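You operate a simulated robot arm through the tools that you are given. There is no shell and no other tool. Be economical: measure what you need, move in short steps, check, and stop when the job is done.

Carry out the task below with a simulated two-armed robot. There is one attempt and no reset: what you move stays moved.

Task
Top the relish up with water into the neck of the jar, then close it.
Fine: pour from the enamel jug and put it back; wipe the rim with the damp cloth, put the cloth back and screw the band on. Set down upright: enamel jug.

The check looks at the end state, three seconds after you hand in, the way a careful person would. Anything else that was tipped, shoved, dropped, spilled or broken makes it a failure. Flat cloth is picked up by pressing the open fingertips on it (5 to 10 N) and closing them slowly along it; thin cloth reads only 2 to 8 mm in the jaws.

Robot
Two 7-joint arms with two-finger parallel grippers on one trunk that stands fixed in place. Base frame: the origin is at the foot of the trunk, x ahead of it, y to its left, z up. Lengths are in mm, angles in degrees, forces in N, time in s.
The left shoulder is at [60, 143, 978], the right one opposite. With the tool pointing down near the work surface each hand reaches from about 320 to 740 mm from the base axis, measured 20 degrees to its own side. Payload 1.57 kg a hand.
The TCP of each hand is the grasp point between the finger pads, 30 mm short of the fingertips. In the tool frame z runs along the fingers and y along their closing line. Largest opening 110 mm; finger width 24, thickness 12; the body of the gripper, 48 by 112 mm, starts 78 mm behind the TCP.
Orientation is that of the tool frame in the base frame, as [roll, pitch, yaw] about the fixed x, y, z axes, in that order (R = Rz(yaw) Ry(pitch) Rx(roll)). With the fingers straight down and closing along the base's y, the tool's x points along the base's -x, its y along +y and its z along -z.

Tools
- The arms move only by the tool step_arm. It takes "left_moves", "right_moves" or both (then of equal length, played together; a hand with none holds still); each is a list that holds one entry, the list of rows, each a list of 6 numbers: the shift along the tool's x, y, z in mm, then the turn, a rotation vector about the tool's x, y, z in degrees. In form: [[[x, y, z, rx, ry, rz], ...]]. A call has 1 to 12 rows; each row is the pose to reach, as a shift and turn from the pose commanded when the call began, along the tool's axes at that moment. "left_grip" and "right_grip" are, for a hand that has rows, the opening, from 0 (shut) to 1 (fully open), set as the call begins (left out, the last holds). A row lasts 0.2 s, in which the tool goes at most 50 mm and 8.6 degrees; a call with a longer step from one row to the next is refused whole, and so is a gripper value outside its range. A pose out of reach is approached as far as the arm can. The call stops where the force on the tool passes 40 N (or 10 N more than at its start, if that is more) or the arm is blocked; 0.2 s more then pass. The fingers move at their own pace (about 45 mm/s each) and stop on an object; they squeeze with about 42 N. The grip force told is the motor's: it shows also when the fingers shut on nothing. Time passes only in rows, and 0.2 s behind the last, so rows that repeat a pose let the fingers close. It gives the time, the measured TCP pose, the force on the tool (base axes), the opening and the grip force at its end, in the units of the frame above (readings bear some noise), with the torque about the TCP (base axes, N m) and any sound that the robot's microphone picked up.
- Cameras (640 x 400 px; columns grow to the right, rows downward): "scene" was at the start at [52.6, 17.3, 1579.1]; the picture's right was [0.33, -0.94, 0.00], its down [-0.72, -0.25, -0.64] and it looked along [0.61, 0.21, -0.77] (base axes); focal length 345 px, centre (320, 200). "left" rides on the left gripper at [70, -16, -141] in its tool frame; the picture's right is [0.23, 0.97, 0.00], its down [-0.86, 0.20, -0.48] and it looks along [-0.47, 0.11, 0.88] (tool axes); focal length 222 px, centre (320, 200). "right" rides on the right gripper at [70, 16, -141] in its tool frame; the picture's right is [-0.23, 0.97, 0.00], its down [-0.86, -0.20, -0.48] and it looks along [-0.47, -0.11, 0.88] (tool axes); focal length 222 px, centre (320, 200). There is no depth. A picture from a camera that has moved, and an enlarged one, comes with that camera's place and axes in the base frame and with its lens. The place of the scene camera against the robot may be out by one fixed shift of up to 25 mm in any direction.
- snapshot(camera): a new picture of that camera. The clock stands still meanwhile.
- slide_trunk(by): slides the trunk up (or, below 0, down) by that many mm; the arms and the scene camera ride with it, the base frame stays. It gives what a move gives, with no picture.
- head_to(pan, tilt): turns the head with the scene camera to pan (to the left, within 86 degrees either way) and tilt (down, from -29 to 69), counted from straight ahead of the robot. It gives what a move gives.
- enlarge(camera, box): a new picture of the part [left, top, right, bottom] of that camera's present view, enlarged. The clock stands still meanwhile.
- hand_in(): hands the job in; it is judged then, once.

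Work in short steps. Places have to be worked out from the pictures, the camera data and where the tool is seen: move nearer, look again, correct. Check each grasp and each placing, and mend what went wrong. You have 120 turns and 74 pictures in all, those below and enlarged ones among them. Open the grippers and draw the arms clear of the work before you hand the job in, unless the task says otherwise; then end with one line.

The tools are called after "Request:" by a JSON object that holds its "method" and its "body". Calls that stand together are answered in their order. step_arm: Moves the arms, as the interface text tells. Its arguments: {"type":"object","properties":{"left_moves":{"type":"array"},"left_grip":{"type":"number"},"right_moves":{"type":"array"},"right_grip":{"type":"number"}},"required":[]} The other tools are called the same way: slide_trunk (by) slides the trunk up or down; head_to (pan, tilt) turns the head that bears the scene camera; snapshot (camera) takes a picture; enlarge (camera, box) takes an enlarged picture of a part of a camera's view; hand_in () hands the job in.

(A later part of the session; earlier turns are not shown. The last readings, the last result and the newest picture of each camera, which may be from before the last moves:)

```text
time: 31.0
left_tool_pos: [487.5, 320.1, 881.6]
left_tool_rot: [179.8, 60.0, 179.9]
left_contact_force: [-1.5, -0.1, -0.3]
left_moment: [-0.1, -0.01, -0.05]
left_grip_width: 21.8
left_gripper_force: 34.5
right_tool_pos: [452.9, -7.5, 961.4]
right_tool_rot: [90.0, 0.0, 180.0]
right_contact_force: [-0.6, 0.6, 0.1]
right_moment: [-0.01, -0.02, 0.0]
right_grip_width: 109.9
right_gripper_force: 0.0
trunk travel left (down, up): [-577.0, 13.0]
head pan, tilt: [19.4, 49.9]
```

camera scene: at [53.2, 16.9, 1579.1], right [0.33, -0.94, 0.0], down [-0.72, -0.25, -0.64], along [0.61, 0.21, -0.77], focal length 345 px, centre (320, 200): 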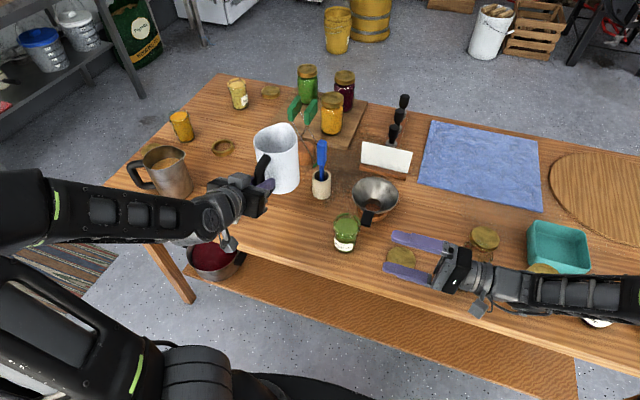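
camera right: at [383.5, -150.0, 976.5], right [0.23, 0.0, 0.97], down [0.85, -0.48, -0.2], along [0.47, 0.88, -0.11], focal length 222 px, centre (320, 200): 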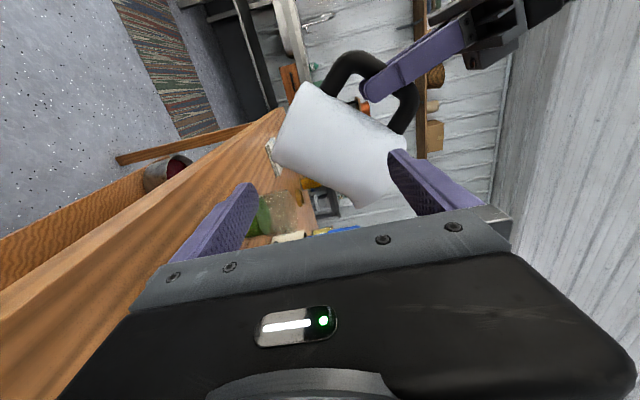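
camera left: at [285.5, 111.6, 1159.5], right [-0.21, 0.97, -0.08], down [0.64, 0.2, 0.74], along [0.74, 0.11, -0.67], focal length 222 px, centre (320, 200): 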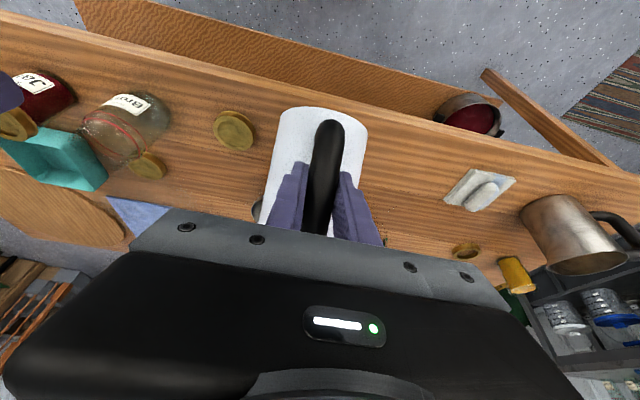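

The jug stands. I open the fingers and back off along the tool axis.

Request:
{"method": "step_arm", "body": {"left_moves": [[[0, 0, 0, 0, 0, 0], [0, 0, 0, 0, 0, 0], [0, 0, 0, 0, 0, 0], [0, 0, 0, 0, 0, 0], [0, 0, 0, 0, 0, 0]]], "left_grip": 0.7}}

Request:
{"method": "step_arm", "body": {"left_moves": [[[0, 0, -10, 0, 0, 0], [0, 0, -20, 0, 0, 0], [0, 0, -30, 0, 0, 0], [0, 0, -40, 0, 0, 0], [0, 0, -50, 0, 0, 0]]]}}

Request:
{"method": "enlarge", "body": {"camera": "scene", "box": [200, 140, 370, 260]}}

```text
time: 32.2
left_tool_pos: [486.9, 318.7, 881.8]
left_tool_rot: [179.8, 60.0, 179.8]
left_contact_force: [-0.3, 0.0, 0.2]
left_moment: [-0.01, 0.02, -0.02]
left_grip_width: 77.1
left_gripper_force: 0.0
right_tool_pos: [451.8, -8.8, 961.3]
right_tool_rot: [90.0, 0.0, -180.0]
right_contact_force: [-0.1, -0.4, -0.2]
right_moment: [-0.05, -0.04, 0.02]
right_grip_width: 110.2
right_gripper_force: 0.0
trunk travel left (down, up): [-577.0, 13.0]
head pan, tilt: [19.4, 49.9]
```

```text
time: 33.4
left_tool_pos: [456.4, 333.6, 896.4]
left_tool_rot: [179.9, 60.0, 179.9]
left_contact_force: [0.3, 0.0, -1.2]
left_moment: [0.02, -0.01, -0.02]
left_grip_width: 76.9
left_gripper_force: 0.1
left hand out of reach, approached as far as the arm can: row 4, 5
right_tool_pos: [453.7, -8.2, 961.8]
right_tool_rot: [90.0, 0.0, -180.0]
right_contact_force: [0.1, -0.5, -0.1]
right_moment: [0.01, 0.0, -0.03]
right_grip_width: 110.1
right_gripper_force: 0.0
trunk travel left (down, up): [-577.0, 13.0]
head pan, tilt: [19.4, 49.9]
```

```text
3.33 times, centred on (285, 200) of scene
camera zoom: at [52.5, 17.3, 1579.1], right [0.33, -0.94, 0.0], down [-0.72, -0.25, -0.64], along [0.61, 0.21, -0.77], focal length 1150 px, centre (437, 200)
```

zoom: 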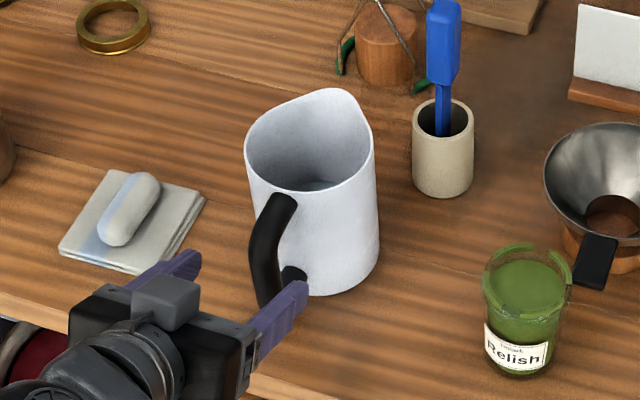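

The jug stands where it was. I raise the left hand, turn it downward and move over the cloth for a close look.

Request:
{"method": "step_arm", "body": {"left_moves": [[[-4, 0, -4, 0, 6, 0], [-14, 0, -12, 0, 14, 0], [-28, 0, -18, 0, 22, 0], [-42, 10, -23, 0, 30, 0], [-56, 30, -28, 0, 37, 0], [-68, 55, -32, 0, 44, 0], [-80, 80, -36, 0, 50, 0], [-90, 105, -38, 0, 56, 0], [-97, 126, -39.9, 0, 60, 0], [-97, 126, -39.9, 0, 60, 0]]], "left_grip": 1}}

Request:
{"method": "enlarge", "body": {"camera": "left", "box": [220, 110, 420, 240]}}

Request:
{"method": "enlarge", "body": {"camera": "scene", "box": [190, 170, 270, 230]}}

```text
time: 35.6
left_tool_pos: [471.1, 452.6, 997.8]
left_tool_rot: [179.7, 0.2, -179.7]
left_contact_force: [0.0, 0.1, 0.2]
left_moment: [0.03, 0.0, 0.03]
left_grip_width: 110.0
left_gripper_force: 0.1
left hand out of reach, approached as far as the arm can: row 4, 5, 9, 10
right_tool_pos: [453.7, -8.1, 962.4]
right_tool_rot: [90.0, 0.0, -180.0]
right_contact_force: [0.2, -0.8, 0.3]
right_moment: [0.01, 0.01, -0.01]
right_grip_width: 110.0
right_gripper_force: 0.1
trunk travel left (down, up): [-577.0, 13.0]
head pan, tilt: [19.4, 49.9]
```

```text
3.08 times, centred on (320, 175) of left
camera zoom: at [400.0, 435.1, 1138.3], right [-0.23, 0.97, 0.0], down [0.85, 0.2, 0.48], along [0.47, 0.12, -0.88], focal length 684 px, centre (320, 277)
```

zoom: 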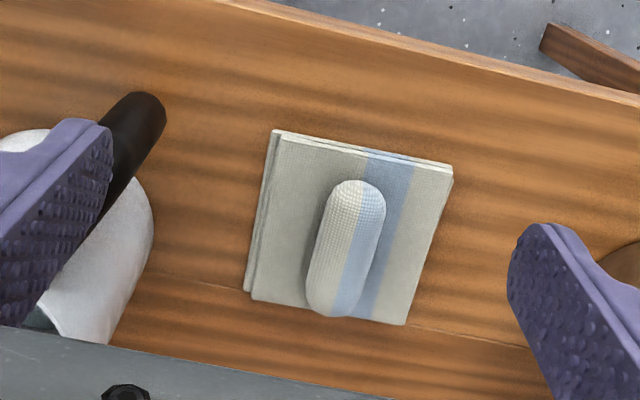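

```text
6.67 times, centred on (230, 200) of scene
camera zoom: at [52.6, 17.9, 1579.1], right [0.33, -0.94, 0.0], down [-0.72, -0.25, -0.64], along [0.61, 0.21, -0.77], focal length 2301 px, centre (920, 200)
```

zoom: 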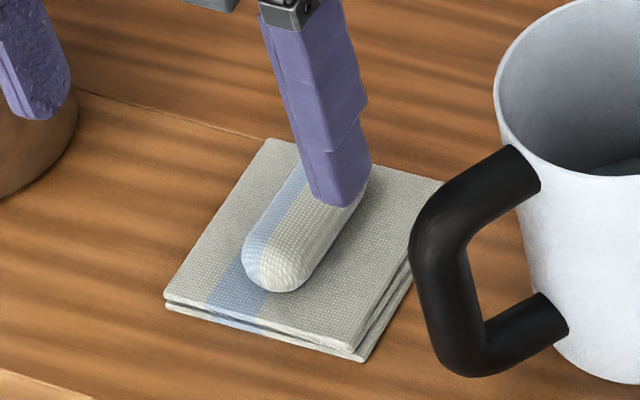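

The cloth is a folded pad with a ridge on top, centred at about (551,487), ridge along x and about 30 mm wide. I move above it with the fingers open across y.

Request:
{"method": "step_arm", "body": {"left_moves": [[[-20, 8, 24, 0, 0, 0], [-40, 17, 49, 0, 0, 0], [-60, 26, 70, 0, 0, 0], [-80, 34, 90, 0, 0, 0], [-80, 34, 108, 0, 0, 0], [-80, 34, 108, 0, 0, 0]]], "left_grip": 0.65}}

Request:
{"method": "snapshot", "body": {"camera": "left"}}

Request:
{"method": "enlarge", "body": {"camera": "scene", "box": [180, 150, 300, 240]}}

```text
time: 37.0
left_tool_pos: [539.0, 464.9, 885.8]
left_tool_rot: [179.5, 0.2, -179.7]
left_contact_force: [0.2, -0.8, 0.1]
left_moment: [-0.02, 0.0, 0.03]
left_grip_width: 71.4
left_gripper_force: 0.0
left hand out of reach, approached as far as the arm can: row 2, 3, 4, 5, 6
right_tool_pos: [452.4, -8.2, 962.6]
right_tool_rot: [90.0, 0.1, -180.0]
right_contact_force: [-0.2, 0.1, -0.2]
right_moment: [0.0, 0.01, 0.0]
right_grip_width: 110.0
right_gripper_force: 0.1
trunk travel left (down, up): [-577.0, 13.0]
head pan, tilt: [19.4, 49.9]
```

```text
36 pictures are left
camera left: at [468.6, 446.8, 1027.0], right [-0.23, 0.97, 0.01], down [0.85, 0.2, 0.48], along [0.47, 0.12, -0.88], focal length 222 px, centre (320, 200)
```

left: 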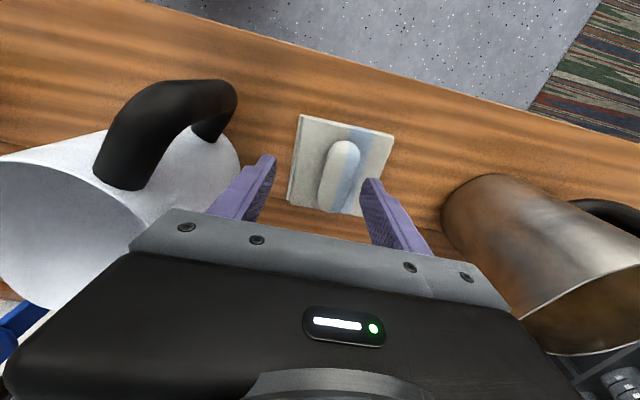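

```text
4.44 times, centred on (240, 195) of scene
camera zoom: at [52.7, 17.1, 1579.1], right [0.33, -0.94, 0.0], down [-0.72, -0.25, -0.64], along [0.61, 0.21, -0.77], focal length 1534 px, centre (676, 222)
```

zoom: 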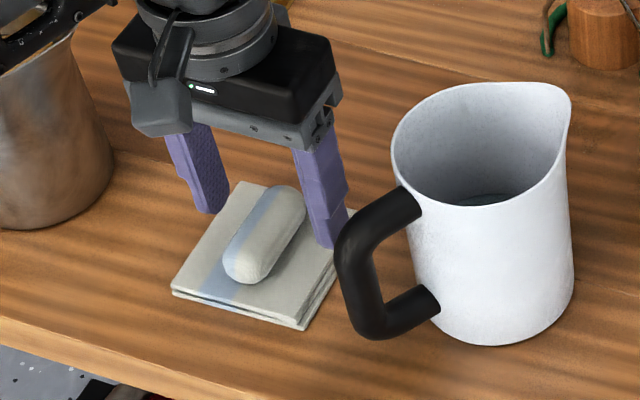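

The straight-down hand falls short by about 20 mm. I tilt it 20° forward (pads still flank the ridge) to gain reach.

Request:
{"method": "step_arm", "body": {"left_moves": [[[1, 6, 1, 0, -7, 0], [2, 14, 2, 0, -14, 0], [4, 22, 4, 0, -20, 0], [4, 22, 4, 0, -20, 0]]]}}

Request:
{"method": "snapshot", "body": {"camera": "left"}}

```text
time: 38.0
left_tool_pos: [535.2, 486.7, 882.8]
left_tool_rot: [-180.0, 20.2, 180.0]
left_contact_force: [-0.6, -0.1, 0.2]
left_moment: [0.0, 0.01, 0.04]
left_grip_width: 71.4
left_gripper_force: 0.0
right_tool_pos: [453.0, -9.3, 961.7]
right_tool_rot: [90.0, 0.0, -180.0]
right_contact_force: [0.6, 0.3, 0.2]
right_moment: [0.02, 0.0, 0.0]
right_grip_width: 110.0
right_gripper_force: 0.1
trunk travel left (down, up): [-577.0, 13.0]
head pan, tilt: [19.4, 49.9]
```

```text
34 pictures are left
camera left: at [420.6, 470.2, 991.9], right [-0.21, 0.97, -0.08], down [0.64, 0.2, 0.74], along [0.74, 0.11, -0.66], focal length 222 px, centre (320, 200)
```

left: 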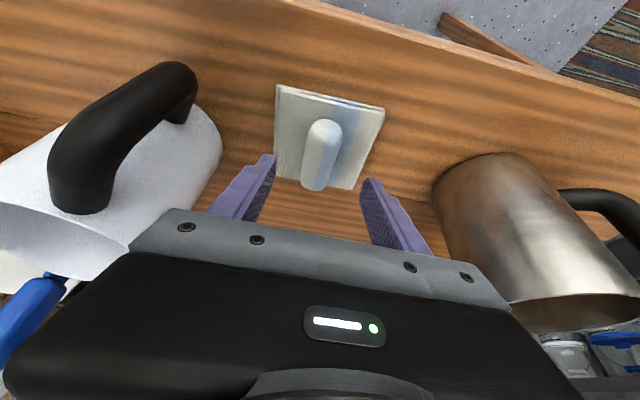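

Ridge at about (546,485). I descend with the pads on either side of it.

Request:
{"method": "step_arm", "body": {"left_moves": [[[3, -1, 11, 0, 0, 0], [6, -1, 22, 0, 0, 0], [8, -1, 29, 0, 0, 0], [9.1, -1, 33.9, 0, 0, 0]]]}}

Request:
{"method": "enlarge", "body": {"camera": "scene", "box": [190, 165, 270, 225]}}

Request:
{"method": "enlarge", "body": {"camera": "left", "box": [220, 70, 420, 240]}}

```text
time: 39.0
left_tool_pos: [536.9, 487.8, 850.0]
left_tool_rot: [179.9, 20.0, 179.9]
left_contact_force: [0.6, -1.3, 0.9]
left_moment: [-0.01, 0.03, -0.01]
left_grip_width: 71.5
left_gripper_force: 0.1
right_tool_pos: [453.1, -9.2, 961.4]
right_tool_rot: [90.0, 0.0, -179.9]
right_contact_force: [0.4, 0.1, 0.0]
right_moment: [0.04, 0.02, 0.02]
right_grip_width: 110.4
right_gripper_force: 0.0
trunk travel left (down, up): [-577.0, 13.0]
head pan, tilt: [19.4, 49.9]
```

```text
6.67 times, centred on (230, 195) of scene
camera zoom: at [52.7, 17.4, 1579.1], right [0.33, -0.94, 0.0], down [-0.72, -0.25, -0.64], along [0.61, 0.21, -0.77], focal length 2301 px, centre (920, 233)
```

zoom: 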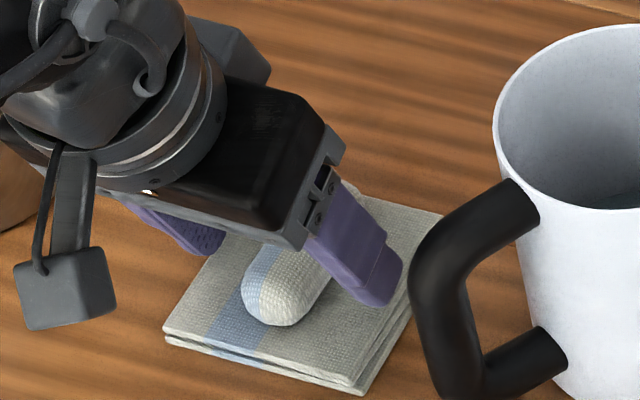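

```text
2.35 times, centred on (320, 155) of left
camera zoom: at [422.3, 470.3, 958.1], right [-0.21, 0.97, -0.08], down [0.64, 0.2, 0.74], along [0.74, 0.11, -0.67], focal length 523 px, centre (320, 306)
```

zoom: 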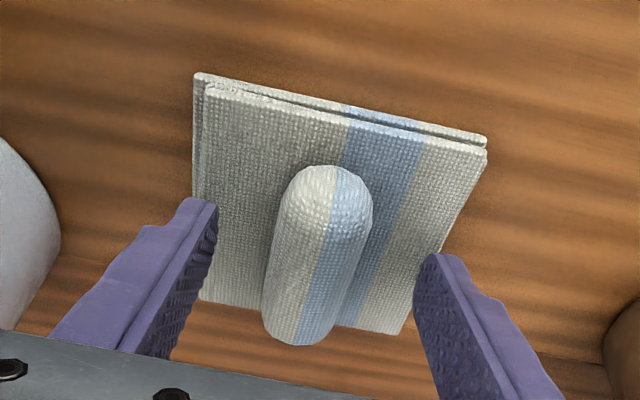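

Well placed; I lower 4 mm more and close on the ridge.

Request:
{"method": "step_arm", "body": {"left_moves": [[[1, 0, 2.5, 0, 0, 0], [1.4, 0, 3.8, 0, 0, 0]]]}}

Request:
{"method": "step_arm", "body": {"left_moves": [[[0, 0, 0, 0, 0, 0], [0, 0, 0, 0, 0, 0], [0, 0, 0, 0, 0, 0], [0, 0, 0, 0, 0, 0], [0, 0, 0, 0, 0, 0]]], "left_grip": 0}}

```text
time: 39.6
left_tool_pos: [537.1, 486.4, 845.0]
left_tool_rot: [179.9, 20.1, 180.0]
left_contact_force: [0.5, -0.1, -0.5]
left_moment: [0.03, -0.01, -0.02]
left_grip_width: 71.6
left_gripper_force: 0.1
right_tool_pos: [452.3, -8.7, 962.0]
right_tool_rot: [89.9, 0.0, -180.0]
right_contact_force: [0.5, 0.0, 0.0]
right_moment: [-0.03, -0.01, -0.02]
right_grip_width: 110.0
right_gripper_force: 0.0
trunk travel left (down, up): [-577.0, 13.0]
head pan, tilt: [19.4, 49.9]
```

```text
time: 40.8
left_tool_pos: [537.4, 487.4, 843.8]
left_tool_rot: [180.0, 19.9, 179.9]
left_contact_force: [0.3, -1.0, 0.0]
left_moment: [-0.02, -0.03, -0.01]
left_grip_width: 28.8
left_gripper_force: 36.4
right_tool_pos: [453.9, -9.3, 961.3]
right_tool_rot: [90.0, 0.0, 180.0]
right_contact_force: [-0.1, -0.5, -0.5]
right_moment: [0.02, 0.03, -0.01]
right_grip_width: 109.9
right_gripper_force: 0.0
trunk travel left (down, up): [-577.0, 13.0]
head pan, tilt: [19.4, 49.9]
```

Gripped at 28.8 mm. I lift and draw back toward me, in front of the jug.

Request:
{"method": "step_arm", "body": {"left_moves": [[[-1.7, 0, -4.7, 0, 0, 0], [-5, 0, -14, 0, 0, 0], [-10.3, 0, -28.2, 0, 0, 0], [-12, 0, -50, 0, 0, 0], [0, 0, -75, 0, 0, 0], [15, 0, -100, 0, 0, 0], [32, 0, -122, 0, 0, 0], [50, 0, -143, 0, 0, 0], [68.3, 0, -163.2, 0, 0, 0], [68.3, 0, -163.2, 0, 0, 0]]]}}

Request:
{"method": "snapshot", "body": {"camera": "scene"}}

Request:
{"method": "snapshot", "body": {"camera": "right"}}

```text
time: 43.0
left_tool_pos: [416.7, 487.4, 972.9]
left_tool_rot: [179.9, 20.1, 180.0]
left_contact_force: [-0.6, 0.5, -1.0]
left_moment: [0.02, 0.01, 0.0]
left_grip_width: 28.7
left_gripper_force: 38.8
right_tool_pos: [452.1, -8.2, 961.3]
right_tool_rot: [90.0, 0.0, -180.0]
right_contact_force: [0.4, 0.7, 0.2]
right_moment: [-0.01, -0.02, 0.0]
right_grip_width: 110.0
right_gripper_force: 0.2
trunk travel left (down, up): [-577.0, 13.0]
head pan, tilt: [19.4, 49.9]
```

```text
31 pictures are left
camera scene: at [53.1, 17.1, 1579.1], right [0.33, -0.94, 0.0], down [-0.72, -0.25, -0.64], along [0.61, 0.21, -0.77], focal length 345 px, centre (320, 200)
```

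scene: 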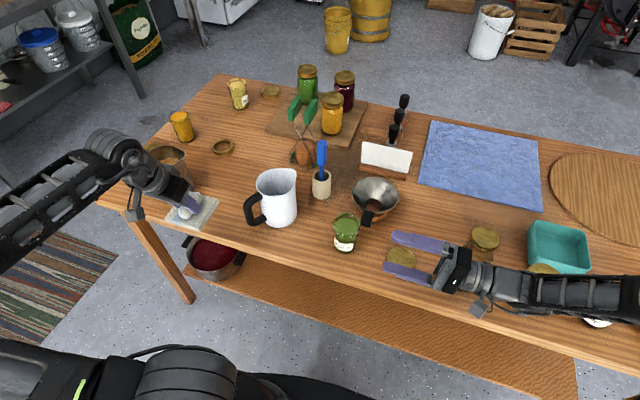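

```text
30 pictures are left
camera right: at [383.0, -150.2, 976.8], right [0.23, 0.0, 0.97], down [0.85, -0.48, -0.2], along [0.47, 0.88, -0.11], focal length 222 px, centre (320, 200)
```

right: 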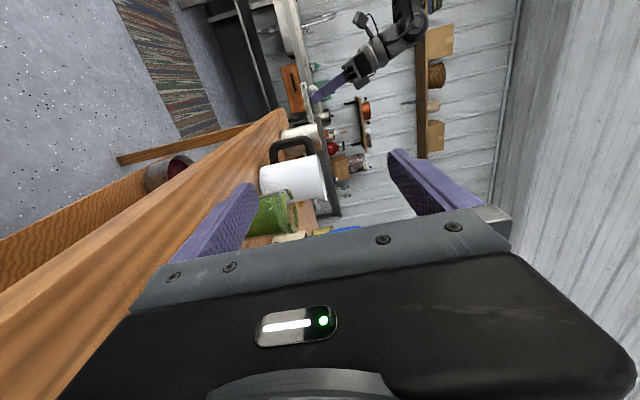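

The cloth is held level by its ridge. I notice the jug got turned somewhat about its axis when I withdrew; it stands upright and I will correct it later. Now I carry the cloth in front of the jug toward the jar.

Request:
{"method": "step_arm", "body": {"left_moves": [[[0, -15, 0, 0, 0, 0], [0, -45, 0, 0, 0, 0], [0, -78, 0, 0, 0, 0], [0, -112, 0, 0, 0, 0], [0, -146, 0, 0, 0, 0], [0, -180, 0, 0, 0, 0], [0, -214, 0, 0, 0, 0], [0, -248, 0, 0, 0, 0], [0, -282, 0, 0, 0, 0], [0, -314, 0, 0, 0, 0], [0, -342, 0, 0, 0, 0], [0, -357, 0, 0, 0, 0]]]}}

Request:
{"method": "step_arm", "body": {"left_moves": [[[-14, 0, 5, 0, 0, 0], [-38, 0, 14, 0, 0, 0], [-65, 0, 24, 0, 0, 0], [-92, 0, 33, 0, 0, 0], [-110, 0, 40, 0, 0, 0], [-110, 0, 40, 0, 0, 0]]]}}

Request:
{"method": "enlarge", "body": {"camera": "right", "box": [240, 120, 400, 240]}}

Request:
{"method": "snapshot", "body": {"camera": "left"}}

```text
time: 45.6
left_tool_pos: [417.3, 128.8, 972.4]
left_tool_rot: [179.9, 20.0, -179.9]
left_contact_force: [1.2, 0.2, -1.6]
left_moment: [0.0, 0.01, 0.06]
left_grip_width: 28.4
left_gripper_force: 38.9
right_tool_pos: [453.1, -9.3, 961.0]
right_tool_rot: [90.0, 0.0, 180.0]
right_contact_force: [-0.7, 1.3, -0.1]
right_moment: [-0.02, 0.04, 0.0]
right_grip_width: 109.8
right_gripper_force: 0.1
trunk travel left (down, up): [-577.0, 13.0]
head pan, tilt: [19.4, 49.9]
```

```text
time: 47.0
left_tool_pos: [528.6, 142.2, 972.4]
left_tool_rot: [179.9, 20.1, 179.9]
left_contact_force: [-0.6, -0.3, 0.4]
left_moment: [-0.01, -0.02, -0.01]
left_grip_width: 28.9
left_gripper_force: 38.7
left hand out of reach, approached as far as the arm can: row 4, 5, 6
right_tool_pos: [453.2, -9.4, 961.6]
right_tool_rot: [89.9, -0.1, 180.0]
right_contact_force: [0.2, 0.7, -0.4]
right_moment: [0.0, 0.04, -0.01]
right_grip_width: 109.9
right_gripper_force: 0.0
trunk travel left (down, up): [-577.0, 13.0]
head pan, tilt: [19.4, 49.9]
```

```text
3.33 times, centred on (320, 180) of right
camera zoom: at [382.7, -150.1, 977.0], right [0.23, 0.0, 0.97], down [0.86, -0.48, -0.2], along [0.47, 0.88, -0.11], focal length 740 px, centre (320, 267)
```

zoom: 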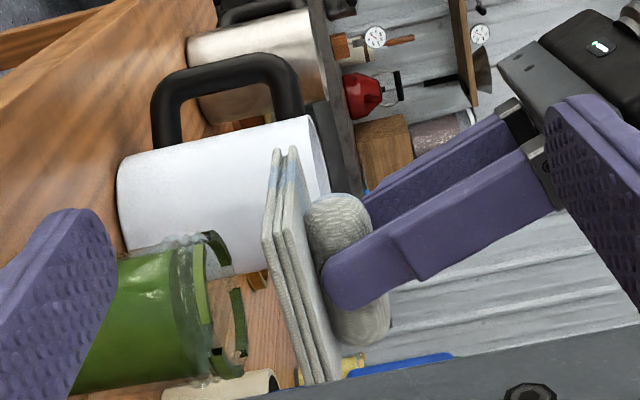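

```text
28 pictures are left
camera left: at [414.7, 124.8, 1081.7], right [-0.21, 0.97, -0.08], down [0.64, 0.2, 0.74], along [0.74, 0.11, -0.66], focal length 222 px, centre (320, 200)
```

left: 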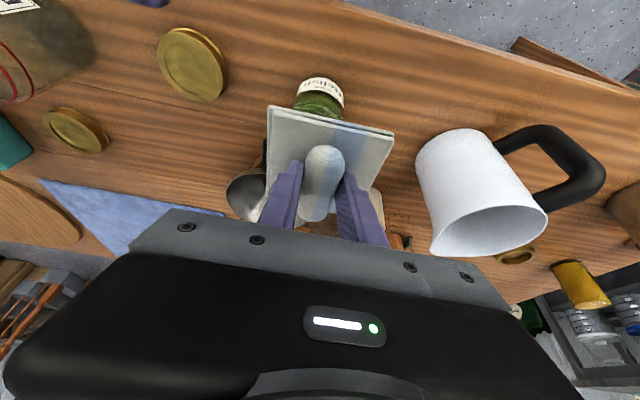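

Pad is above the jar; jar centre is about (542,126). I move toward that centre and lower to just above the rim.

Request:
{"method": "step_arm", "body": {"left_moves": [[[0, -3, 7, 0, 0, 0], [-1.5, -8, 14, 0, 0, 0], [-3, -12, 20, 0, 0, 0], [-3.8, -16, 24.8, 0, 0, 0], [-3.8, -16, 24.8, 0, 0, 0]]]}}

Request:
{"method": "enlarge", "body": {"camera": "right", "box": [240, 140, 360, 240]}}

```text
time: 48.2
left_tool_pos: [533.5, 139.3, 946.0]
left_tool_rot: [-180.0, 20.1, 180.0]
left_contact_force: [-0.9, -0.1, -1.2]
left_moment: [-0.03, -0.03, -0.01]
left_grip_width: 28.5
left_gripper_force: 38.7
left hand out of reach, approached as far as the arm can: row 1, 2, 3, 4, 5
right_tool_pos: [451.3, -9.2, 962.0]
right_tool_rot: [90.0, -0.1, -180.0]
right_contact_force: [0.0, 0.0, -0.6]
right_moment: [-0.02, -0.01, -0.05]
right_grip_width: 110.1
right_gripper_force: 0.1
trunk travel left (down, up): [-577.0, 13.0]
head pan, tilt: [19.4, 49.9]
```

```text
4.00 times, centred on (300, 190) of right
camera zoom: at [382.8, -150.1, 977.0], right [0.23, 0.0, 0.97], down [0.86, -0.48, -0.2], along [0.47, 0.88, -0.11], focal length 888 px, centre (400, 240)
```

zoom: 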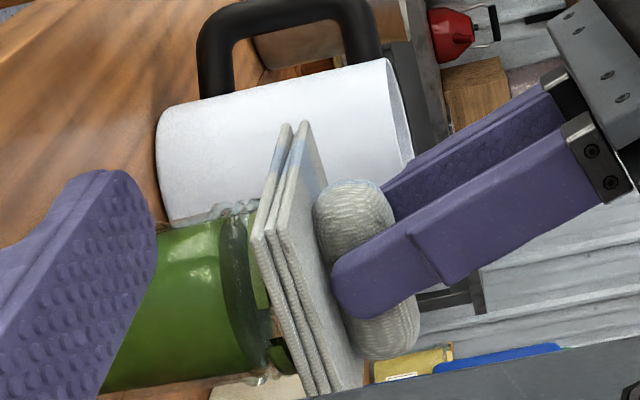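

The arm limits y at 139 in this orientation. I yaw the hand 15° clockwise (pad stays level) while shifting toward the jar centre, to relax the limit.

Request:
{"method": "step_arm", "body": {"left_moves": [[[-1, -2, -4, 1.7, 0, 4.7], [-4, -7, -3, 3.4, 0, 9.4], [-8.9, -14, -1.1, 5.1, 0, 14.1], [-8.9, -14, -1.1, 5.1, 0, 14.1]]]}}

```text
time: 49.2
left_tool_pos: [541.5, 125.5, 949.4]
left_tool_rot: [179.8, 20.1, 165.1]
left_contact_force: [0.6, -1.0, -0.7]
left_moment: [0.01, -0.02, 0.02]
left_grip_width: 28.7
left_gripper_force: 38.4
right_tool_pos: [452.3, -8.4, 962.1]
right_tool_rot: [90.0, 0.1, 180.0]
right_contact_force: [0.0, 0.7, 0.3]
right_moment: [-0.04, 0.01, 0.0]
right_grip_width: 109.9
right_gripper_force: 0.1
trunk travel left (down, up): [-577.0, 13.0]
head pan, tilt: [19.4, 49.9]
```

Limit relaxed; the pad is centred on the jar. I descend in small steps watching the force.

Request:
{"method": "step_arm", "body": {"left_moves": [[[0.34, 0, 0.94, 0, 0, 0], [0.68, 0, 1.9, 0, 0, 0], [1, 0, 2.8, 0, 0, 0], [1.4, 0, 3.8, 0, 0, 0]]]}}

Request:
{"method": "enlarge", "body": {"camera": "right", "box": [240, 140, 360, 240]}}

```text
time: 50.2
left_tool_pos: [541.6, 125.5, 947.2]
left_tool_rot: [179.9, 20.0, 165.0]
left_contact_force: [0.3, 0.5, -0.2]
left_moment: [0.01, 0.01, 0.01]
left_grip_width: 28.6
left_gripper_force: 38.5
right_tool_pos: [452.0, -9.1, 961.9]
right_tool_rot: [89.9, 0.0, 180.0]
right_contact_force: [-0.1, 0.0, 0.1]
right_moment: [0.0, 0.02, 0.0]
right_grip_width: 110.0
right_gripper_force: 0.0
trunk travel left (down, up): [-577.0, 13.0]
head pan, tilt: [19.4, 49.9]
```

```text
4.00 times, centred on (300, 190) of right
camera zoom: at [382.8, -150.0, 976.9], right [0.23, 0.0, 0.97], down [0.85, -0.48, -0.2], along [0.47, 0.88, -0.11], focal length 888 px, centre (400, 240)
```

zoom: 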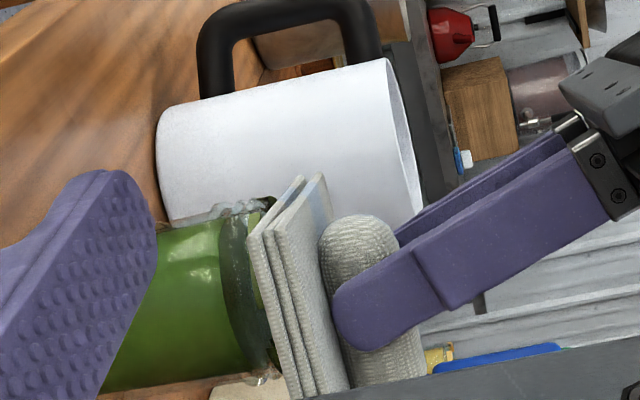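

Almost on the rim, no contact force yet. I go 3 mm lower.

Request:
{"method": "step_arm", "body": {"left_moves": [[[0.34, 0, 0.94, 0, 0, 0], [0.68, 0, 1.9, 0, 0, 0], [1, 0, 2.8, 0, 0, 0]]]}}

```text
time: 51.0
left_tool_pos: [540.6, 124.7, 943.4]
left_tool_rot: [179.9, 20.0, 165.1]
left_contact_force: [0.1, 0.3, -0.8]
left_moment: [-0.02, 0.02, -0.01]
left_grip_width: 28.6
left_gripper_force: 38.8
right_tool_pos: [451.3, -8.1, 961.0]
right_tool_rot: [90.0, 0.0, 179.9]
right_contact_force: [-1.2, 0.2, 0.9]
right_moment: [-0.01, -0.03, 0.0]
right_grip_width: 110.2
right_gripper_force: 0.1
trunk travel left (down, up): [-577.0, 13.0]
head pan, tilt: [19.4, 49.9]
```

Still no contact; 3 mm more.

Request:
{"method": "step_arm", "body": {"left_moves": [[[0.34, 0, 0.94, 0, 0, 0], [0.68, 0, 1.9, 0, 0, 0], [1, 0, 2.8, 0, 0, 0]]]}}

Request:
{"method": "enlarge", "body": {"camera": "right", "box": [240, 140, 360, 240]}}

```text
time: 51.8
left_tool_pos: [539.8, 125.9, 942.6]
left_tool_rot: [179.8, 20.2, 165.0]
left_contact_force: [-2.9, 1.2, 13.8]
left_moment: [0.05, 0.46, -0.02]
left_grip_width: 28.7
left_gripper_force: 38.4
right_tool_pos: [451.3, -8.1, 962.2]
right_tool_rot: [90.0, 0.1, -180.0]
right_contact_force: [-0.9, -0.3, -0.1]
right_moment: [-0.02, -0.01, 0.0]
right_grip_width: 110.0
right_gripper_force: 0.0
trunk travel left (down, up): [-577.0, 13.0]
head pan, tilt: [19.4, 49.9]
```

```text
4.00 times, centred on (300, 190) of right
camera zoom: at [381.9, -150.0, 977.6], right [0.23, 0.0, 0.97], down [0.86, -0.48, -0.2], along [0.47, 0.88, -0.11], focal length 888 px, centre (400, 240)
```

zoom: 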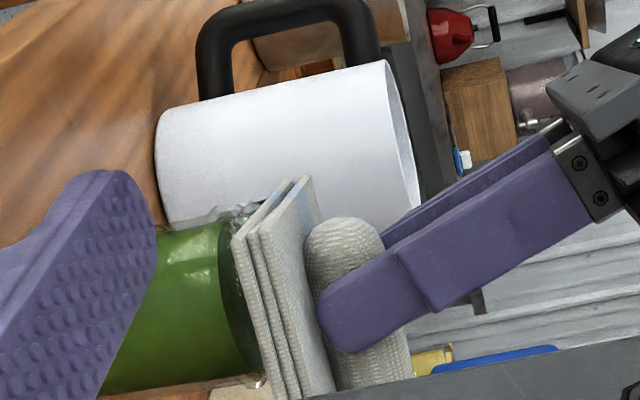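

Contact at about 14 N, biased to the near edge; too firm. I ease up 1.2 mm and level the pad by 1.5°.

Request:
{"method": "step_arm", "body": {"left_moves": [[[-0.4, 0, -1.1, 0, 1.5, 0], [-0.4, 0, -1.1, 0, 1.5, 0]]]}}

```text
time: 52.4
left_tool_pos: [540.3, 126.5, 942.2]
left_tool_rot: [-180.0, 18.7, 165.0]
left_contact_force: [4.2, -1.1, 7.7]
left_moment: [-0.06, -0.43, -0.01]
left_grip_width: 28.7
left_gripper_force: 38.9
right_tool_pos: [451.5, -8.4, 962.2]
right_tool_rot: [90.0, 0.1, -180.0]
right_contact_force: [0.2, 0.5, -0.2]
right_moment: [0.01, 0.05, -0.01]
right_grip_width: 109.9
right_gripper_force: 0.0
trunk travel left (down, up): [-577.0, 13.0]
head pan, tilt: [19.4, 49.9]
```

Now biased to the far edge, so level lies between, and the rim is centred under the hand. I take back 0.75° and ease up slightly.

Request:
{"method": "step_arm", "body": {"left_moves": [[[-0.2, 0, -0.5, 0, -0.75, 0], [-0.2, 0, -0.5, 0, -0.75, 0]]]}}

```text
time: 53.0
left_tool_pos: [540.3, 124.8, 942.6]
left_tool_rot: [179.9, 19.3, 165.0]
left_contact_force: [-0.3, 1.4, 5.3]
left_moment: [0.0, -0.18, 0.03]
left_grip_width: 28.4
left_gripper_force: 38.4
right_tool_pos: [453.2, -8.5, 961.2]
right_tool_rot: [90.0, -0.1, -180.0]
right_contact_force: [0.9, 0.8, 0.0]
right_moment: [-0.02, -0.03, 0.0]
right_grip_width: 110.0
right_gripper_force: 0.2
trunk travel left (down, up): [-577.0, 13.0]
head pan, tilt: [19.4, 49.9]
```

About 5 N, well levelled. I wipe with a small circle of 8 mm radius.

Request:
{"method": "step_arm", "body": {"left_moves": [[[-3.7, 1, 1.3, 0, 0, 0], [-7.3, 2.1, 2.6, 0, 0, 0], [-3.8, 7, 1.4, 0, 0, 0], [1.9, 7.7, -0.7, 0, 0, 0], [6.6, 4, -2.4, 0, 0, 0], [7.3, -2.1, -2.6, 0, 0, 0], [3.8, -7, -1.4, 0, 0, 0], [-1.9, -7.7, 0.7, 0, 0, 0], [-6.6, -4, 2.4, 0, 0, 0], [-3.5, -1, 1.2, 0, 0, 0], [0, 0, 0, 0, 0, 0]]]}}

Request:
{"method": "enlarge", "body": {"camera": "right", "box": [240, 140, 360, 240]}}

```text
time: 55.4
left_tool_pos: [542.4, 124.7, 942.0]
left_tool_rot: [179.9, 19.2, 165.2]
left_contact_force: [0.8, 0.9, 1.1]
left_moment: [0.01, -0.13, -0.01]
left_grip_width: 28.7
left_gripper_force: 38.5
left hand out of reach, approached as far as the arm can: row 8, 9
right_tool_pos: [452.3, -8.9, 961.3]
right_tool_rot: [90.0, 0.0, -179.9]
right_contact_force: [-0.5, 0.6, 0.1]
right_moment: [0.02, 0.01, 0.01]
right_grip_width: 109.9
right_gripper_force: 0.0
trunk travel left (down, up): [-577.0, 13.0]
head pan, tilt: [19.4, 49.9]
```

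```text
4.00 times, centred on (300, 190) of right
camera zoom: at [382.7, -150.1, 977.0], right [0.23, 0.0, 0.97], down [0.86, -0.48, -0.2], along [0.47, 0.88, -0.11], focal length 888 px, centre (400, 240)
```

zoom: 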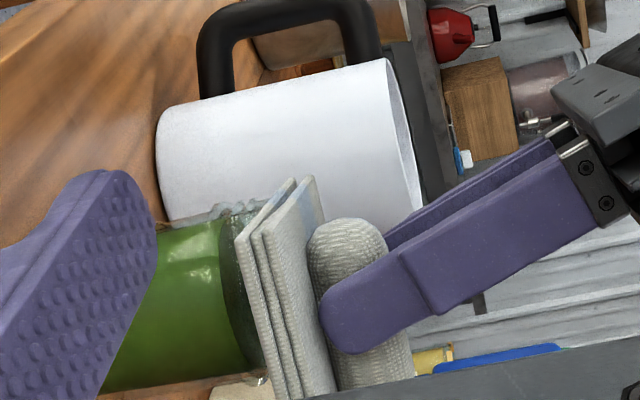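

The jar has not moved; pressure dropped to 1 N. I press 0.8 mm more and do a second pass with a twist about the jar axis.

Request:
{"method": "step_arm", "body": {"left_moves": [[[0.3, 0, 0.8, 0, 0, 0], [0.3, 0, 0.8, 2, 0, 5.5], [0.3, 0, 0.8, 4, 0, 11], [-5, 1.5, 2.7, 4, 0, 11], [0.3, 0, 0.8, 2, 0, 5.5], [0.3, 0, 0.8, 0, 0, 0], [0.3, 0, 0.8, -2, 0, -5.5], [5.7, -1.5, -1.2, -2, 0, -5.5], [1.7, 6, 0.3, 0, 0, 0], [0.3, 0, 0.8, 0, 0, 0]]]}}

```text
time: 57.6
left_tool_pos: [539.4, 128.3, 942.4]
left_tool_rot: [179.8, 19.4, 165.1]
left_contact_force: [-2.7, 3.8, 20.2]
left_moment: [0.44, -0.07, 0.1]
left_grip_width: 28.6
left_gripper_force: 38.6
left hand out of reach, approached as far as the arm can: row 7
right_tool_pos: [450.4, -7.8, 962.8]
right_tool_rot: [90.0, 0.2, 180.0]
right_contact_force: [0.6, 1.1, -0.1]
right_moment: [-0.04, 0.02, 0.01]
right_grip_width: 109.6
right_gripper_force: 0.1
trunk travel left (down, up): [-577.0, 13.0]
head pan, tilt: [19.4, 49.9]
```

Pressure got firm (20 N), so the rim is well wiped; I lift straight off.

Request:
{"method": "step_arm", "body": {"left_moves": [[[-0.7, 0, -1.9, 0, 0, 0], [-3, 0, -8, 0, 0, 0], [-8, 0, -21, 0, 0, 0], [-13.7, 0, -37.6, 0, 0, 0], [-13.7, 0, -37.6, 0, 0, 0]]]}}

Request:
{"method": "enlarge", "body": {"camera": "right", "box": [240, 140, 360, 240]}}

```text
time: 58.8
left_tool_pos: [538.0, 128.1, 981.1]
left_tool_rot: [180.0, 19.5, 164.9]
left_contact_force: [-0.5, -0.2, 0.7]
left_moment: [0.03, 0.02, 0.01]
left_grip_width: 28.7
left_gripper_force: 38.7
left hand out of reach, approached as far as the arm can: row 3, 4, 5
right_tool_pos: [451.9, -9.1, 962.0]
right_tool_rot: [90.0, 0.0, -180.0]
right_contact_force: [-0.1, -0.5, 0.5]
right_moment: [0.0, -0.02, 0.0]
right_grip_width: 109.8
right_gripper_force: 0.0
trunk travel left (down, up): [-577.0, 13.0]
head pan, tilt: [19.4, 49.9]
```

```text
4.00 times, centred on (300, 190) of right
camera zoom: at [382.9, -150.1, 976.9], right [0.23, 0.0, 0.97], down [0.86, -0.48, -0.2], along [0.47, 0.88, -0.11], focal length 888 px, centre (400, 240)
```

zoom: 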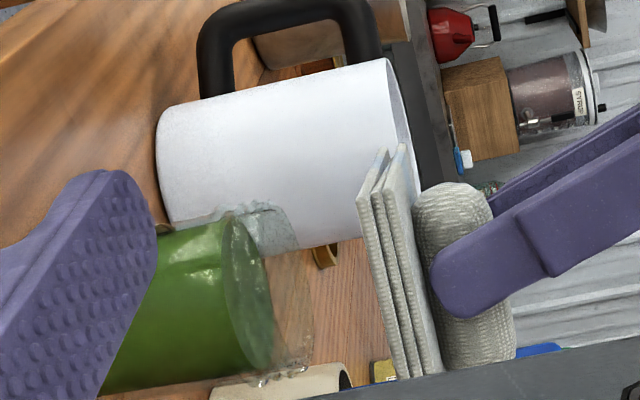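

The smears on the rim are gone. I take the cloth back: first draw straight back toward me and undo the yaw.

Request:
{"method": "step_arm", "body": {"left_moves": [[[11, -3, -3, -0.5, 0, -1.4], [34, -9, -10, -1.5, 0, -4.2], [60, -16.5, -17, -2.6, -0.2, -7.3], [86, -24, -25, -3.9, -0.4, -10.7], [105, -29, -30, -4.8, -0.5, -13.2], [112.6, -31.3, -32.4, -5.1, -0.5, -14.1], [112.6, -31.3, -32.4, -5.1, -0.5, -14.1]]]}}

Request:
{"method": "step_arm", "body": {"left_moves": [[[0, 15, 0, 0, 0, 0], [0, 45, 0, 0, 0, 0], [0, 78, 0, 0, 0, 0], [0, 112, 0, 0, 0, 0], [0, 146, 0, 0, 0, 0], [0, 180, 0, 0, 0, 0], [0, 214, 0, 0, 0, 0], [0, 248, 0, 0, 0, 0], [0, 282, 0, 0, 0, 0], [0, 314, 0, 0, 0, 0], [0, 342, 0, 0, 0, 0], [0, 358, 0, 0, 0, 0]]]}}

Request:
{"method": "enlarge", "body": {"camera": "scene", "box": [190, 150, 400, 270]}}

```text
time: 60.4
left_tool_pos: [418.9, 128.5, 974.3]
left_tool_rot: [179.8, 19.7, 179.9]
left_contact_force: [-1.2, -0.2, 0.2]
left_moment: [0.03, 0.03, -0.02]
left_grip_width: 28.7
left_gripper_force: 38.6
right_tool_pos: [452.8, -9.1, 962.8]
right_tool_rot: [90.0, 0.0, 180.0]
right_contact_force: [-0.3, 0.3, 0.4]
right_moment: [-0.01, -0.03, 0.01]
right_grip_width: 110.0
right_gripper_force: 0.1
trunk travel left (down, up): [-577.0, 13.0]
head pan, tilt: [19.4, 49.9]
```

```text
time: 63.0
left_tool_pos: [419.1, 487.8, 974.8]
left_tool_rot: [179.8, 19.8, 180.0]
left_contact_force: [-0.8, 0.7, -0.3]
left_moment: [0.0, -0.02, 0.0]
left_grip_width: 29.0
left_gripper_force: 38.9
right_tool_pos: [452.6, -7.7, 962.2]
right_tool_rot: [90.0, 0.1, 179.9]
right_contact_force: [0.0, 1.0, 0.9]
right_moment: [-0.02, -0.01, 0.0]
right_grip_width: 109.9
right_gripper_force: 0.0
trunk travel left (down, up): [-577.0, 13.0]
head pan, tilt: [19.4, 49.9]
```

```text
3.05 times, centred on (295, 210) of scene
camera zoom: at [52.6, 18.4, 1579.2], right [0.33, -0.94, 0.0], down [-0.72, -0.26, -0.64], along [0.61, 0.21, -0.77], focal length 1052 px, centre (396, 170)
```

zoom: 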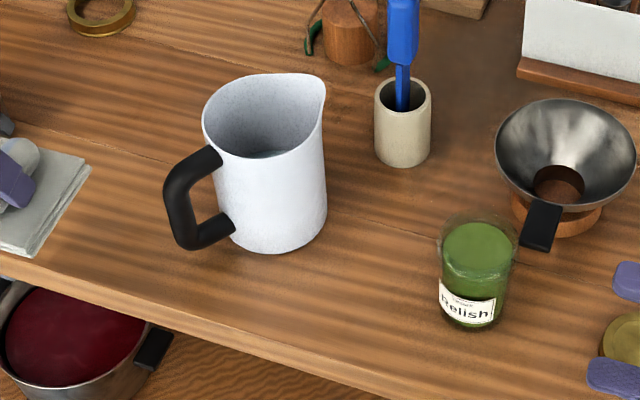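

The jug is upright but shifted ~20 mm and turned ~30°; I'll correct it. First I set the cloth back: forward and down along the reverse of the lift.

Request:
{"method": "step_arm", "body": {"left_moves": [[[-18, 0, 20, 0, 0, 0], [-37, 0, 40, 0, 0, 0], [-54, 0, 62, 0, 0, 0], [-68, 0, 88, 0, 0, 0], [-79, 0, 112, 0, 0, 0], [-78, 0, 135, 0, 0, 0], [-73, 0, 149, 0, 0, 0], [-70.5, 0, 156, 0, 0, 0], [-70.5, 0, 156, 0, 0, 0]]]}}

Request:
{"method": "enlarge", "body": {"camera": "scene", "box": [330, 200, 380, 260]}}

```text
time: 65.0
left_tool_pos: [538.5, 485.7, 852.9]
left_tool_rot: [179.7, 19.8, 179.9]
left_contact_force: [0.5, 0.4, 0.6]
left_moment: [0.0, -0.02, 0.02]
left_grip_width: 28.7
left_gripper_force: 38.7
right_tool_pos: [451.5, -9.6, 961.2]
right_tool_rot: [90.0, 0.0, 180.0]
right_contact_force: [0.2, 0.1, -0.5]
right_moment: [0.0, -0.02, 0.0]
right_grip_width: 110.0
right_gripper_force: 0.1
trunk travel left (down, up): [-577.0, 13.0]
head pan, tilt: [19.4, 49.9]
```

```text
6.67 times, centred on (355, 230) of scene
camera zoom: at [52.7, 17.3, 1579.1], right [0.33, -0.94, 0.0], down [-0.72, -0.25, -0.64], along [0.61, 0.21, -0.77], focal length 2301 px, centre (87, 0)
```

zoom: 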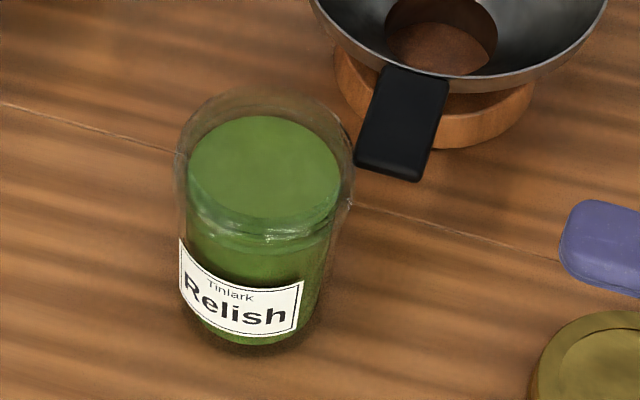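

Liquid surface is above the shoulder bead, inside the neck: good. Now I lower the cloth the last 8 mm.

Request:
{"method": "step_arm", "body": {"left_moves": [[[0.8, 0, 2.2, 0, 0, 0], [1.5, 0, 4.2, 0, 0, 0], [2.2, 0, 6, 0, 0, 0], [2.9, 0, 8, 0, 0, 0], [2.9, 0, 8, 0, 0, 0]]]}}

```text
time: 66.2
left_tool_pos: [536.8, 486.9, 846.4]
left_tool_rot: [179.8, 19.8, 179.9]
left_contact_force: [0.1, -0.4, 0.8]
left_moment: [-0.03, 0.0, 0.0]
left_grip_width: 28.7
left_gripper_force: 38.7
right_tool_pos: [451.6, -9.0, 961.1]
right_tool_rot: [90.1, -0.1, 180.0]
right_contact_force: [0.5, 0.6, 0.8]
right_moment: [-0.01, -0.01, -0.02]
right_grip_width: 109.9
right_gripper_force: 0.0
trunk travel left (down, up): [-577.0, 13.0]
head pan, tilt: [19.4, 49.9]
```

Slightly more, 1.5 mm, then open a little way.

Request:
{"method": "step_arm", "body": {"left_moves": [[[0.3, 0, 0.8, 0, 0, 0], [0.5, 0, 1.5, 0, 0, 0], [0.5, 0, 1.5, 0, 0, 0]]]}}

Request:
{"method": "step_arm", "body": {"left_moves": [[[0, 0, 0, 0, 0, 0], [0, 0, 0, 0, 0, 0], [0, 0, 0, 0, 0, 0], [0, 0, 0, 0, 0, 0]]], "left_grip": 0.55}}

Request:
{"method": "step_arm", "body": {"left_moves": [[[0, 0, -15, 0, 0, 0], [0, 0, -35, 0, 0, 0], [0, 0, -60, 0, 0, 0], [0, 0, -90, 0, 0, 0], [0, 0, -120, 0, 0, 0]]]}}

Request:
{"method": "enlarge", "body": {"camera": "scene", "box": [170, 140, 330, 260]}}

```text
time: 67.0
left_tool_pos: [536.5, 487.2, 844.3]
left_tool_rot: [179.8, 19.9, 179.9]
left_contact_force: [0.1, -1.8, 7.2]
left_moment: [-0.28, 0.18, 0.04]
left_grip_width: 28.6
left_gripper_force: 38.8
right_tool_pos: [452.1, -8.5, 961.5]
right_tool_rot: [90.0, 0.0, 180.0]
right_contact_force: [0.8, 0.2, 0.2]
right_moment: [0.01, 0.01, -0.05]
right_grip_width: 109.9
right_gripper_force: 0.1
trunk travel left (down, up): [-577.0, 13.0]
head pan, tilt: [19.4, 49.9]
```

```text
time: 68.0
left_tool_pos: [537.6, 488.8, 844.4]
left_tool_rot: [179.7, 19.9, -180.0]
left_contact_force: [0.4, 5.5, 12.3]
left_moment: [0.02, -0.01, 0.04]
left_grip_width: 55.2
left_gripper_force: 0.0
right_tool_pos: [451.5, -8.6, 961.9]
right_tool_rot: [90.0, 0.1, 180.0]
right_contact_force: [0.0, 0.1, 0.6]
right_moment: [0.0, 0.02, 0.0]
right_grip_width: 110.1
right_gripper_force: 0.1
trunk travel left (down, up): [-577.0, 13.0]
head pan, tilt: [19.4, 49.9]
```

```text
time: 69.2
left_tool_pos: [496.3, 488.1, 960.2]
left_tool_rot: [179.8, 19.8, 179.9]
left_contact_force: [1.0, 0.1, -0.1]
left_moment: [-0.01, 0.01, -0.03]
left_grip_width: 60.6
left_gripper_force: 0.2
right_tool_pos: [451.9, -9.2, 961.4]
right_tool_rot: [90.0, 0.1, -179.9]
right_contact_force: [0.5, 0.4, -0.1]
right_moment: [0.0, 0.0, 0.0]
right_grip_width: 110.2
right_gripper_force: 0.1
trunk travel left (down, up): [-577.0, 13.0]
head pan, tilt: [19.4, 49.9]
```

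```text
3.33 times, centred on (250, 200) of scene
camera zoom: at [52.2, 17.0, 1579.1], right [0.33, -0.94, 0.0], down [-0.72, -0.25, -0.64], along [0.61, 0.21, -0.76], focal length 1150 px, centre (553, 200)
```

zoom: 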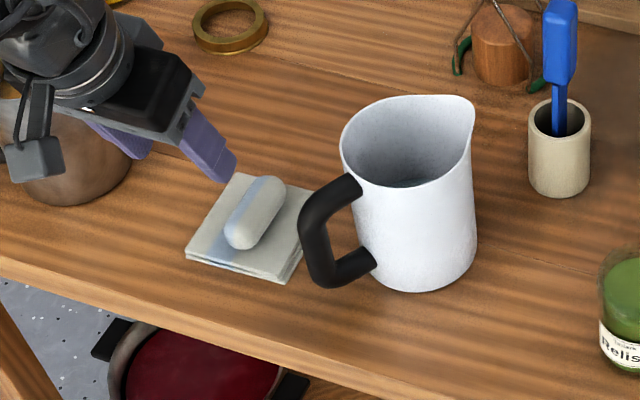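

The cloth is back in its place and the jug stands upright only ~15 mm off its first spot, which I accept. Now I turn the right hand downward above the lid.

Request:
{"method": "step_arm", "body": {"right_moves": [[[-3, 0, -1, 8.2, 0, 0], [-6, 0, -2, 16.4, 0, 0], [-9, 0, -3, 24.6, 0, 0], [-12, 0, -4, 32.8, 0, 0], [-15, 0, -5, 41, 0, 0], [-18, 0, -6, 49.2, 0, 0], [-21, 0, -7, 57.4, 0, 0], [-24, 0, -8, 65.6, 0, 0], [-26, 0, -8, 73.8, 0, 0], [-28, 0, -8, 82, 0, 0], [-28, 0, -8, 90, 0, 0]]]}}

Request:
{"method": "snapshot", "body": {"camera": "right"}}

```text
time: 71.6
left_tool_pos: [496.7, 489.0, 958.4]
left_tool_rot: [179.8, 19.7, -179.9]
left_contact_force: [0.1, 0.0, -0.1]
left_moment: [0.01, 0.04, -0.02]
left_grip_width: 60.4
left_gripper_force: 0.1
right_tool_pos: [479.8, -16.4, 961.3]
right_tool_rot: [-179.9, 0.1, 180.0]
right_contact_force: [-0.5, -0.4, -0.5]
right_moment: [-0.02, 0.02, -0.03]
right_grip_width: 109.9
right_gripper_force: 0.1
trunk travel left (down, up): [-577.0, 13.0]
head pan, tilt: [19.4, 49.9]
```

```text
19 pictures are left
camera right: at [410.3, 0.2, 1101.5], right [0.23, 0.97, 0.0], down [0.85, -0.2, 0.48], along [0.47, -0.11, -0.88], focal length 222 px, centre (320, 200)
```

right: 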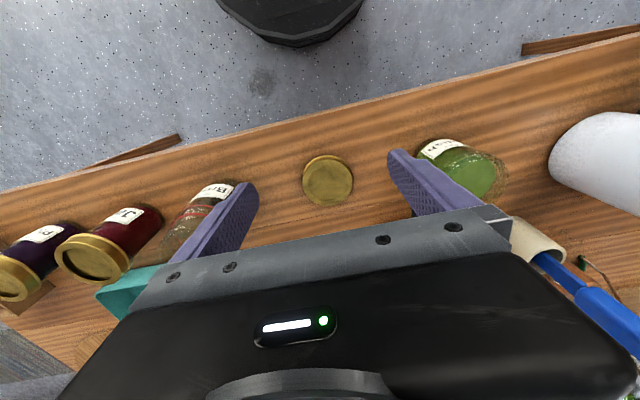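

Lid centre is at about (537,-18), clear of its neighbours by enough. I move above it and lower to z 870.

Request:
{"method": "step_arm", "body": {"right_moves": [[[-20, -1, 20, 0, 0, 0], [-40, -2, 45, 0, 0, 0], [-57, -2, 70, 0, 0, 0], [-57, -2, 91, 0, 0, 0], [-57, -2, 91, 0, 0, 0]]]}}

Request:
{"method": "snapshot", "body": {"camera": "right"}}

```text
time: 72.8
left_tool_pos: [496.2, 487.8, 959.4]
left_tool_rot: [179.8, 19.9, -179.9]
left_contact_force: [-0.3, -0.3, -0.3]
left_moment: [0.02, -0.01, 0.01]
left_grip_width: 60.7
left_gripper_force: 0.1
right_tool_pos: [534.1, -18.0, 871.1]
right_tool_rot: [-180.0, 0.0, 180.0]
right_contact_force: [0.3, 0.2, 0.6]
right_moment: [0.01, 0.03, -0.02]
right_grip_width: 110.2
right_gripper_force: 0.0
trunk travel left (down, up): [-577.0, 13.0]
head pan, tilt: [19.4, 49.9]
```

```text
18 pictures are left
camera right: at [465.4, -2.2, 1011.8], right [0.23, 0.97, 0.0], down [0.85, -0.2, 0.48], along [0.47, -0.11, -0.88], focal length 222 px, centre (320, 200)
```

right: 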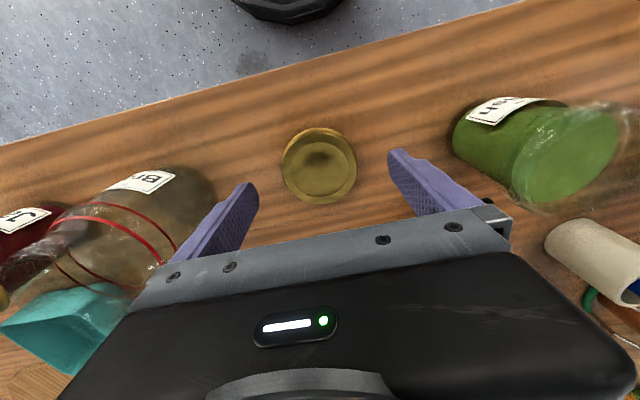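

Lid at (538,-19). I descend so the fingertips reach the lid's flanks, just above the table.

Request:
{"method": "step_arm", "body": {"right_moves": [[[-2, -1, 12, 0, 0, 0], [-4, -1, 24, 0, 0, 0], [-4, -1, 32, 0, 0, 0], [-4, -1, 37, 0, 0, 0], [-4, -1, 37, 0, 0, 0]]]}}

Request:
{"method": "step_arm", "body": {"right_moves": [[[0, 0, 0, 0, 0, 0], [0, 0, 0, 0, 0, 0], [0, 0, 0, 0, 0, 0], [0, 0, 0, 0, 0, 0]]], "right_grip": 0}}

```text
time: 74.0
left_tool_pos: [498.5, 487.6, 958.9]
left_tool_rot: [179.8, 19.8, -180.0]
left_contact_force: [0.2, -0.2, 0.0]
left_moment: [-0.02, -0.02, -0.04]
left_grip_width: 60.4
left_gripper_force: 0.1
right_tool_pos: [540.2, -21.4, 832.6]
right_tool_rot: [-180.0, 0.0, -180.0]
right_contact_force: [-0.1, 0.3, 0.5]
right_moment: [0.02, 0.02, 0.01]
right_grip_width: 110.0
right_gripper_force: 0.0
trunk travel left (down, up): [-577.0, 13.0]
head pan, tilt: [19.4, 49.9]
```

```text
time: 75.0
left_tool_pos: [498.0, 489.9, 958.3]
left_tool_rot: [179.8, 19.8, -179.9]
left_contact_force: [-0.7, -0.6, -0.1]
left_moment: [-0.02, 0.04, 0.02]
left_grip_width: 60.7
left_gripper_force: 0.0
right_tool_pos: [539.6, -20.4, 833.3]
right_tool_rot: [180.0, 0.0, 179.9]
right_contact_force: [0.1, -0.1, 1.1]
right_moment: [0.01, 0.01, -0.01]
right_grip_width: 72.2
right_gripper_force: 29.1
trunk travel left (down, up): [-577.0, 13.0]
head pan, tilt: [19.4, 49.9]
```

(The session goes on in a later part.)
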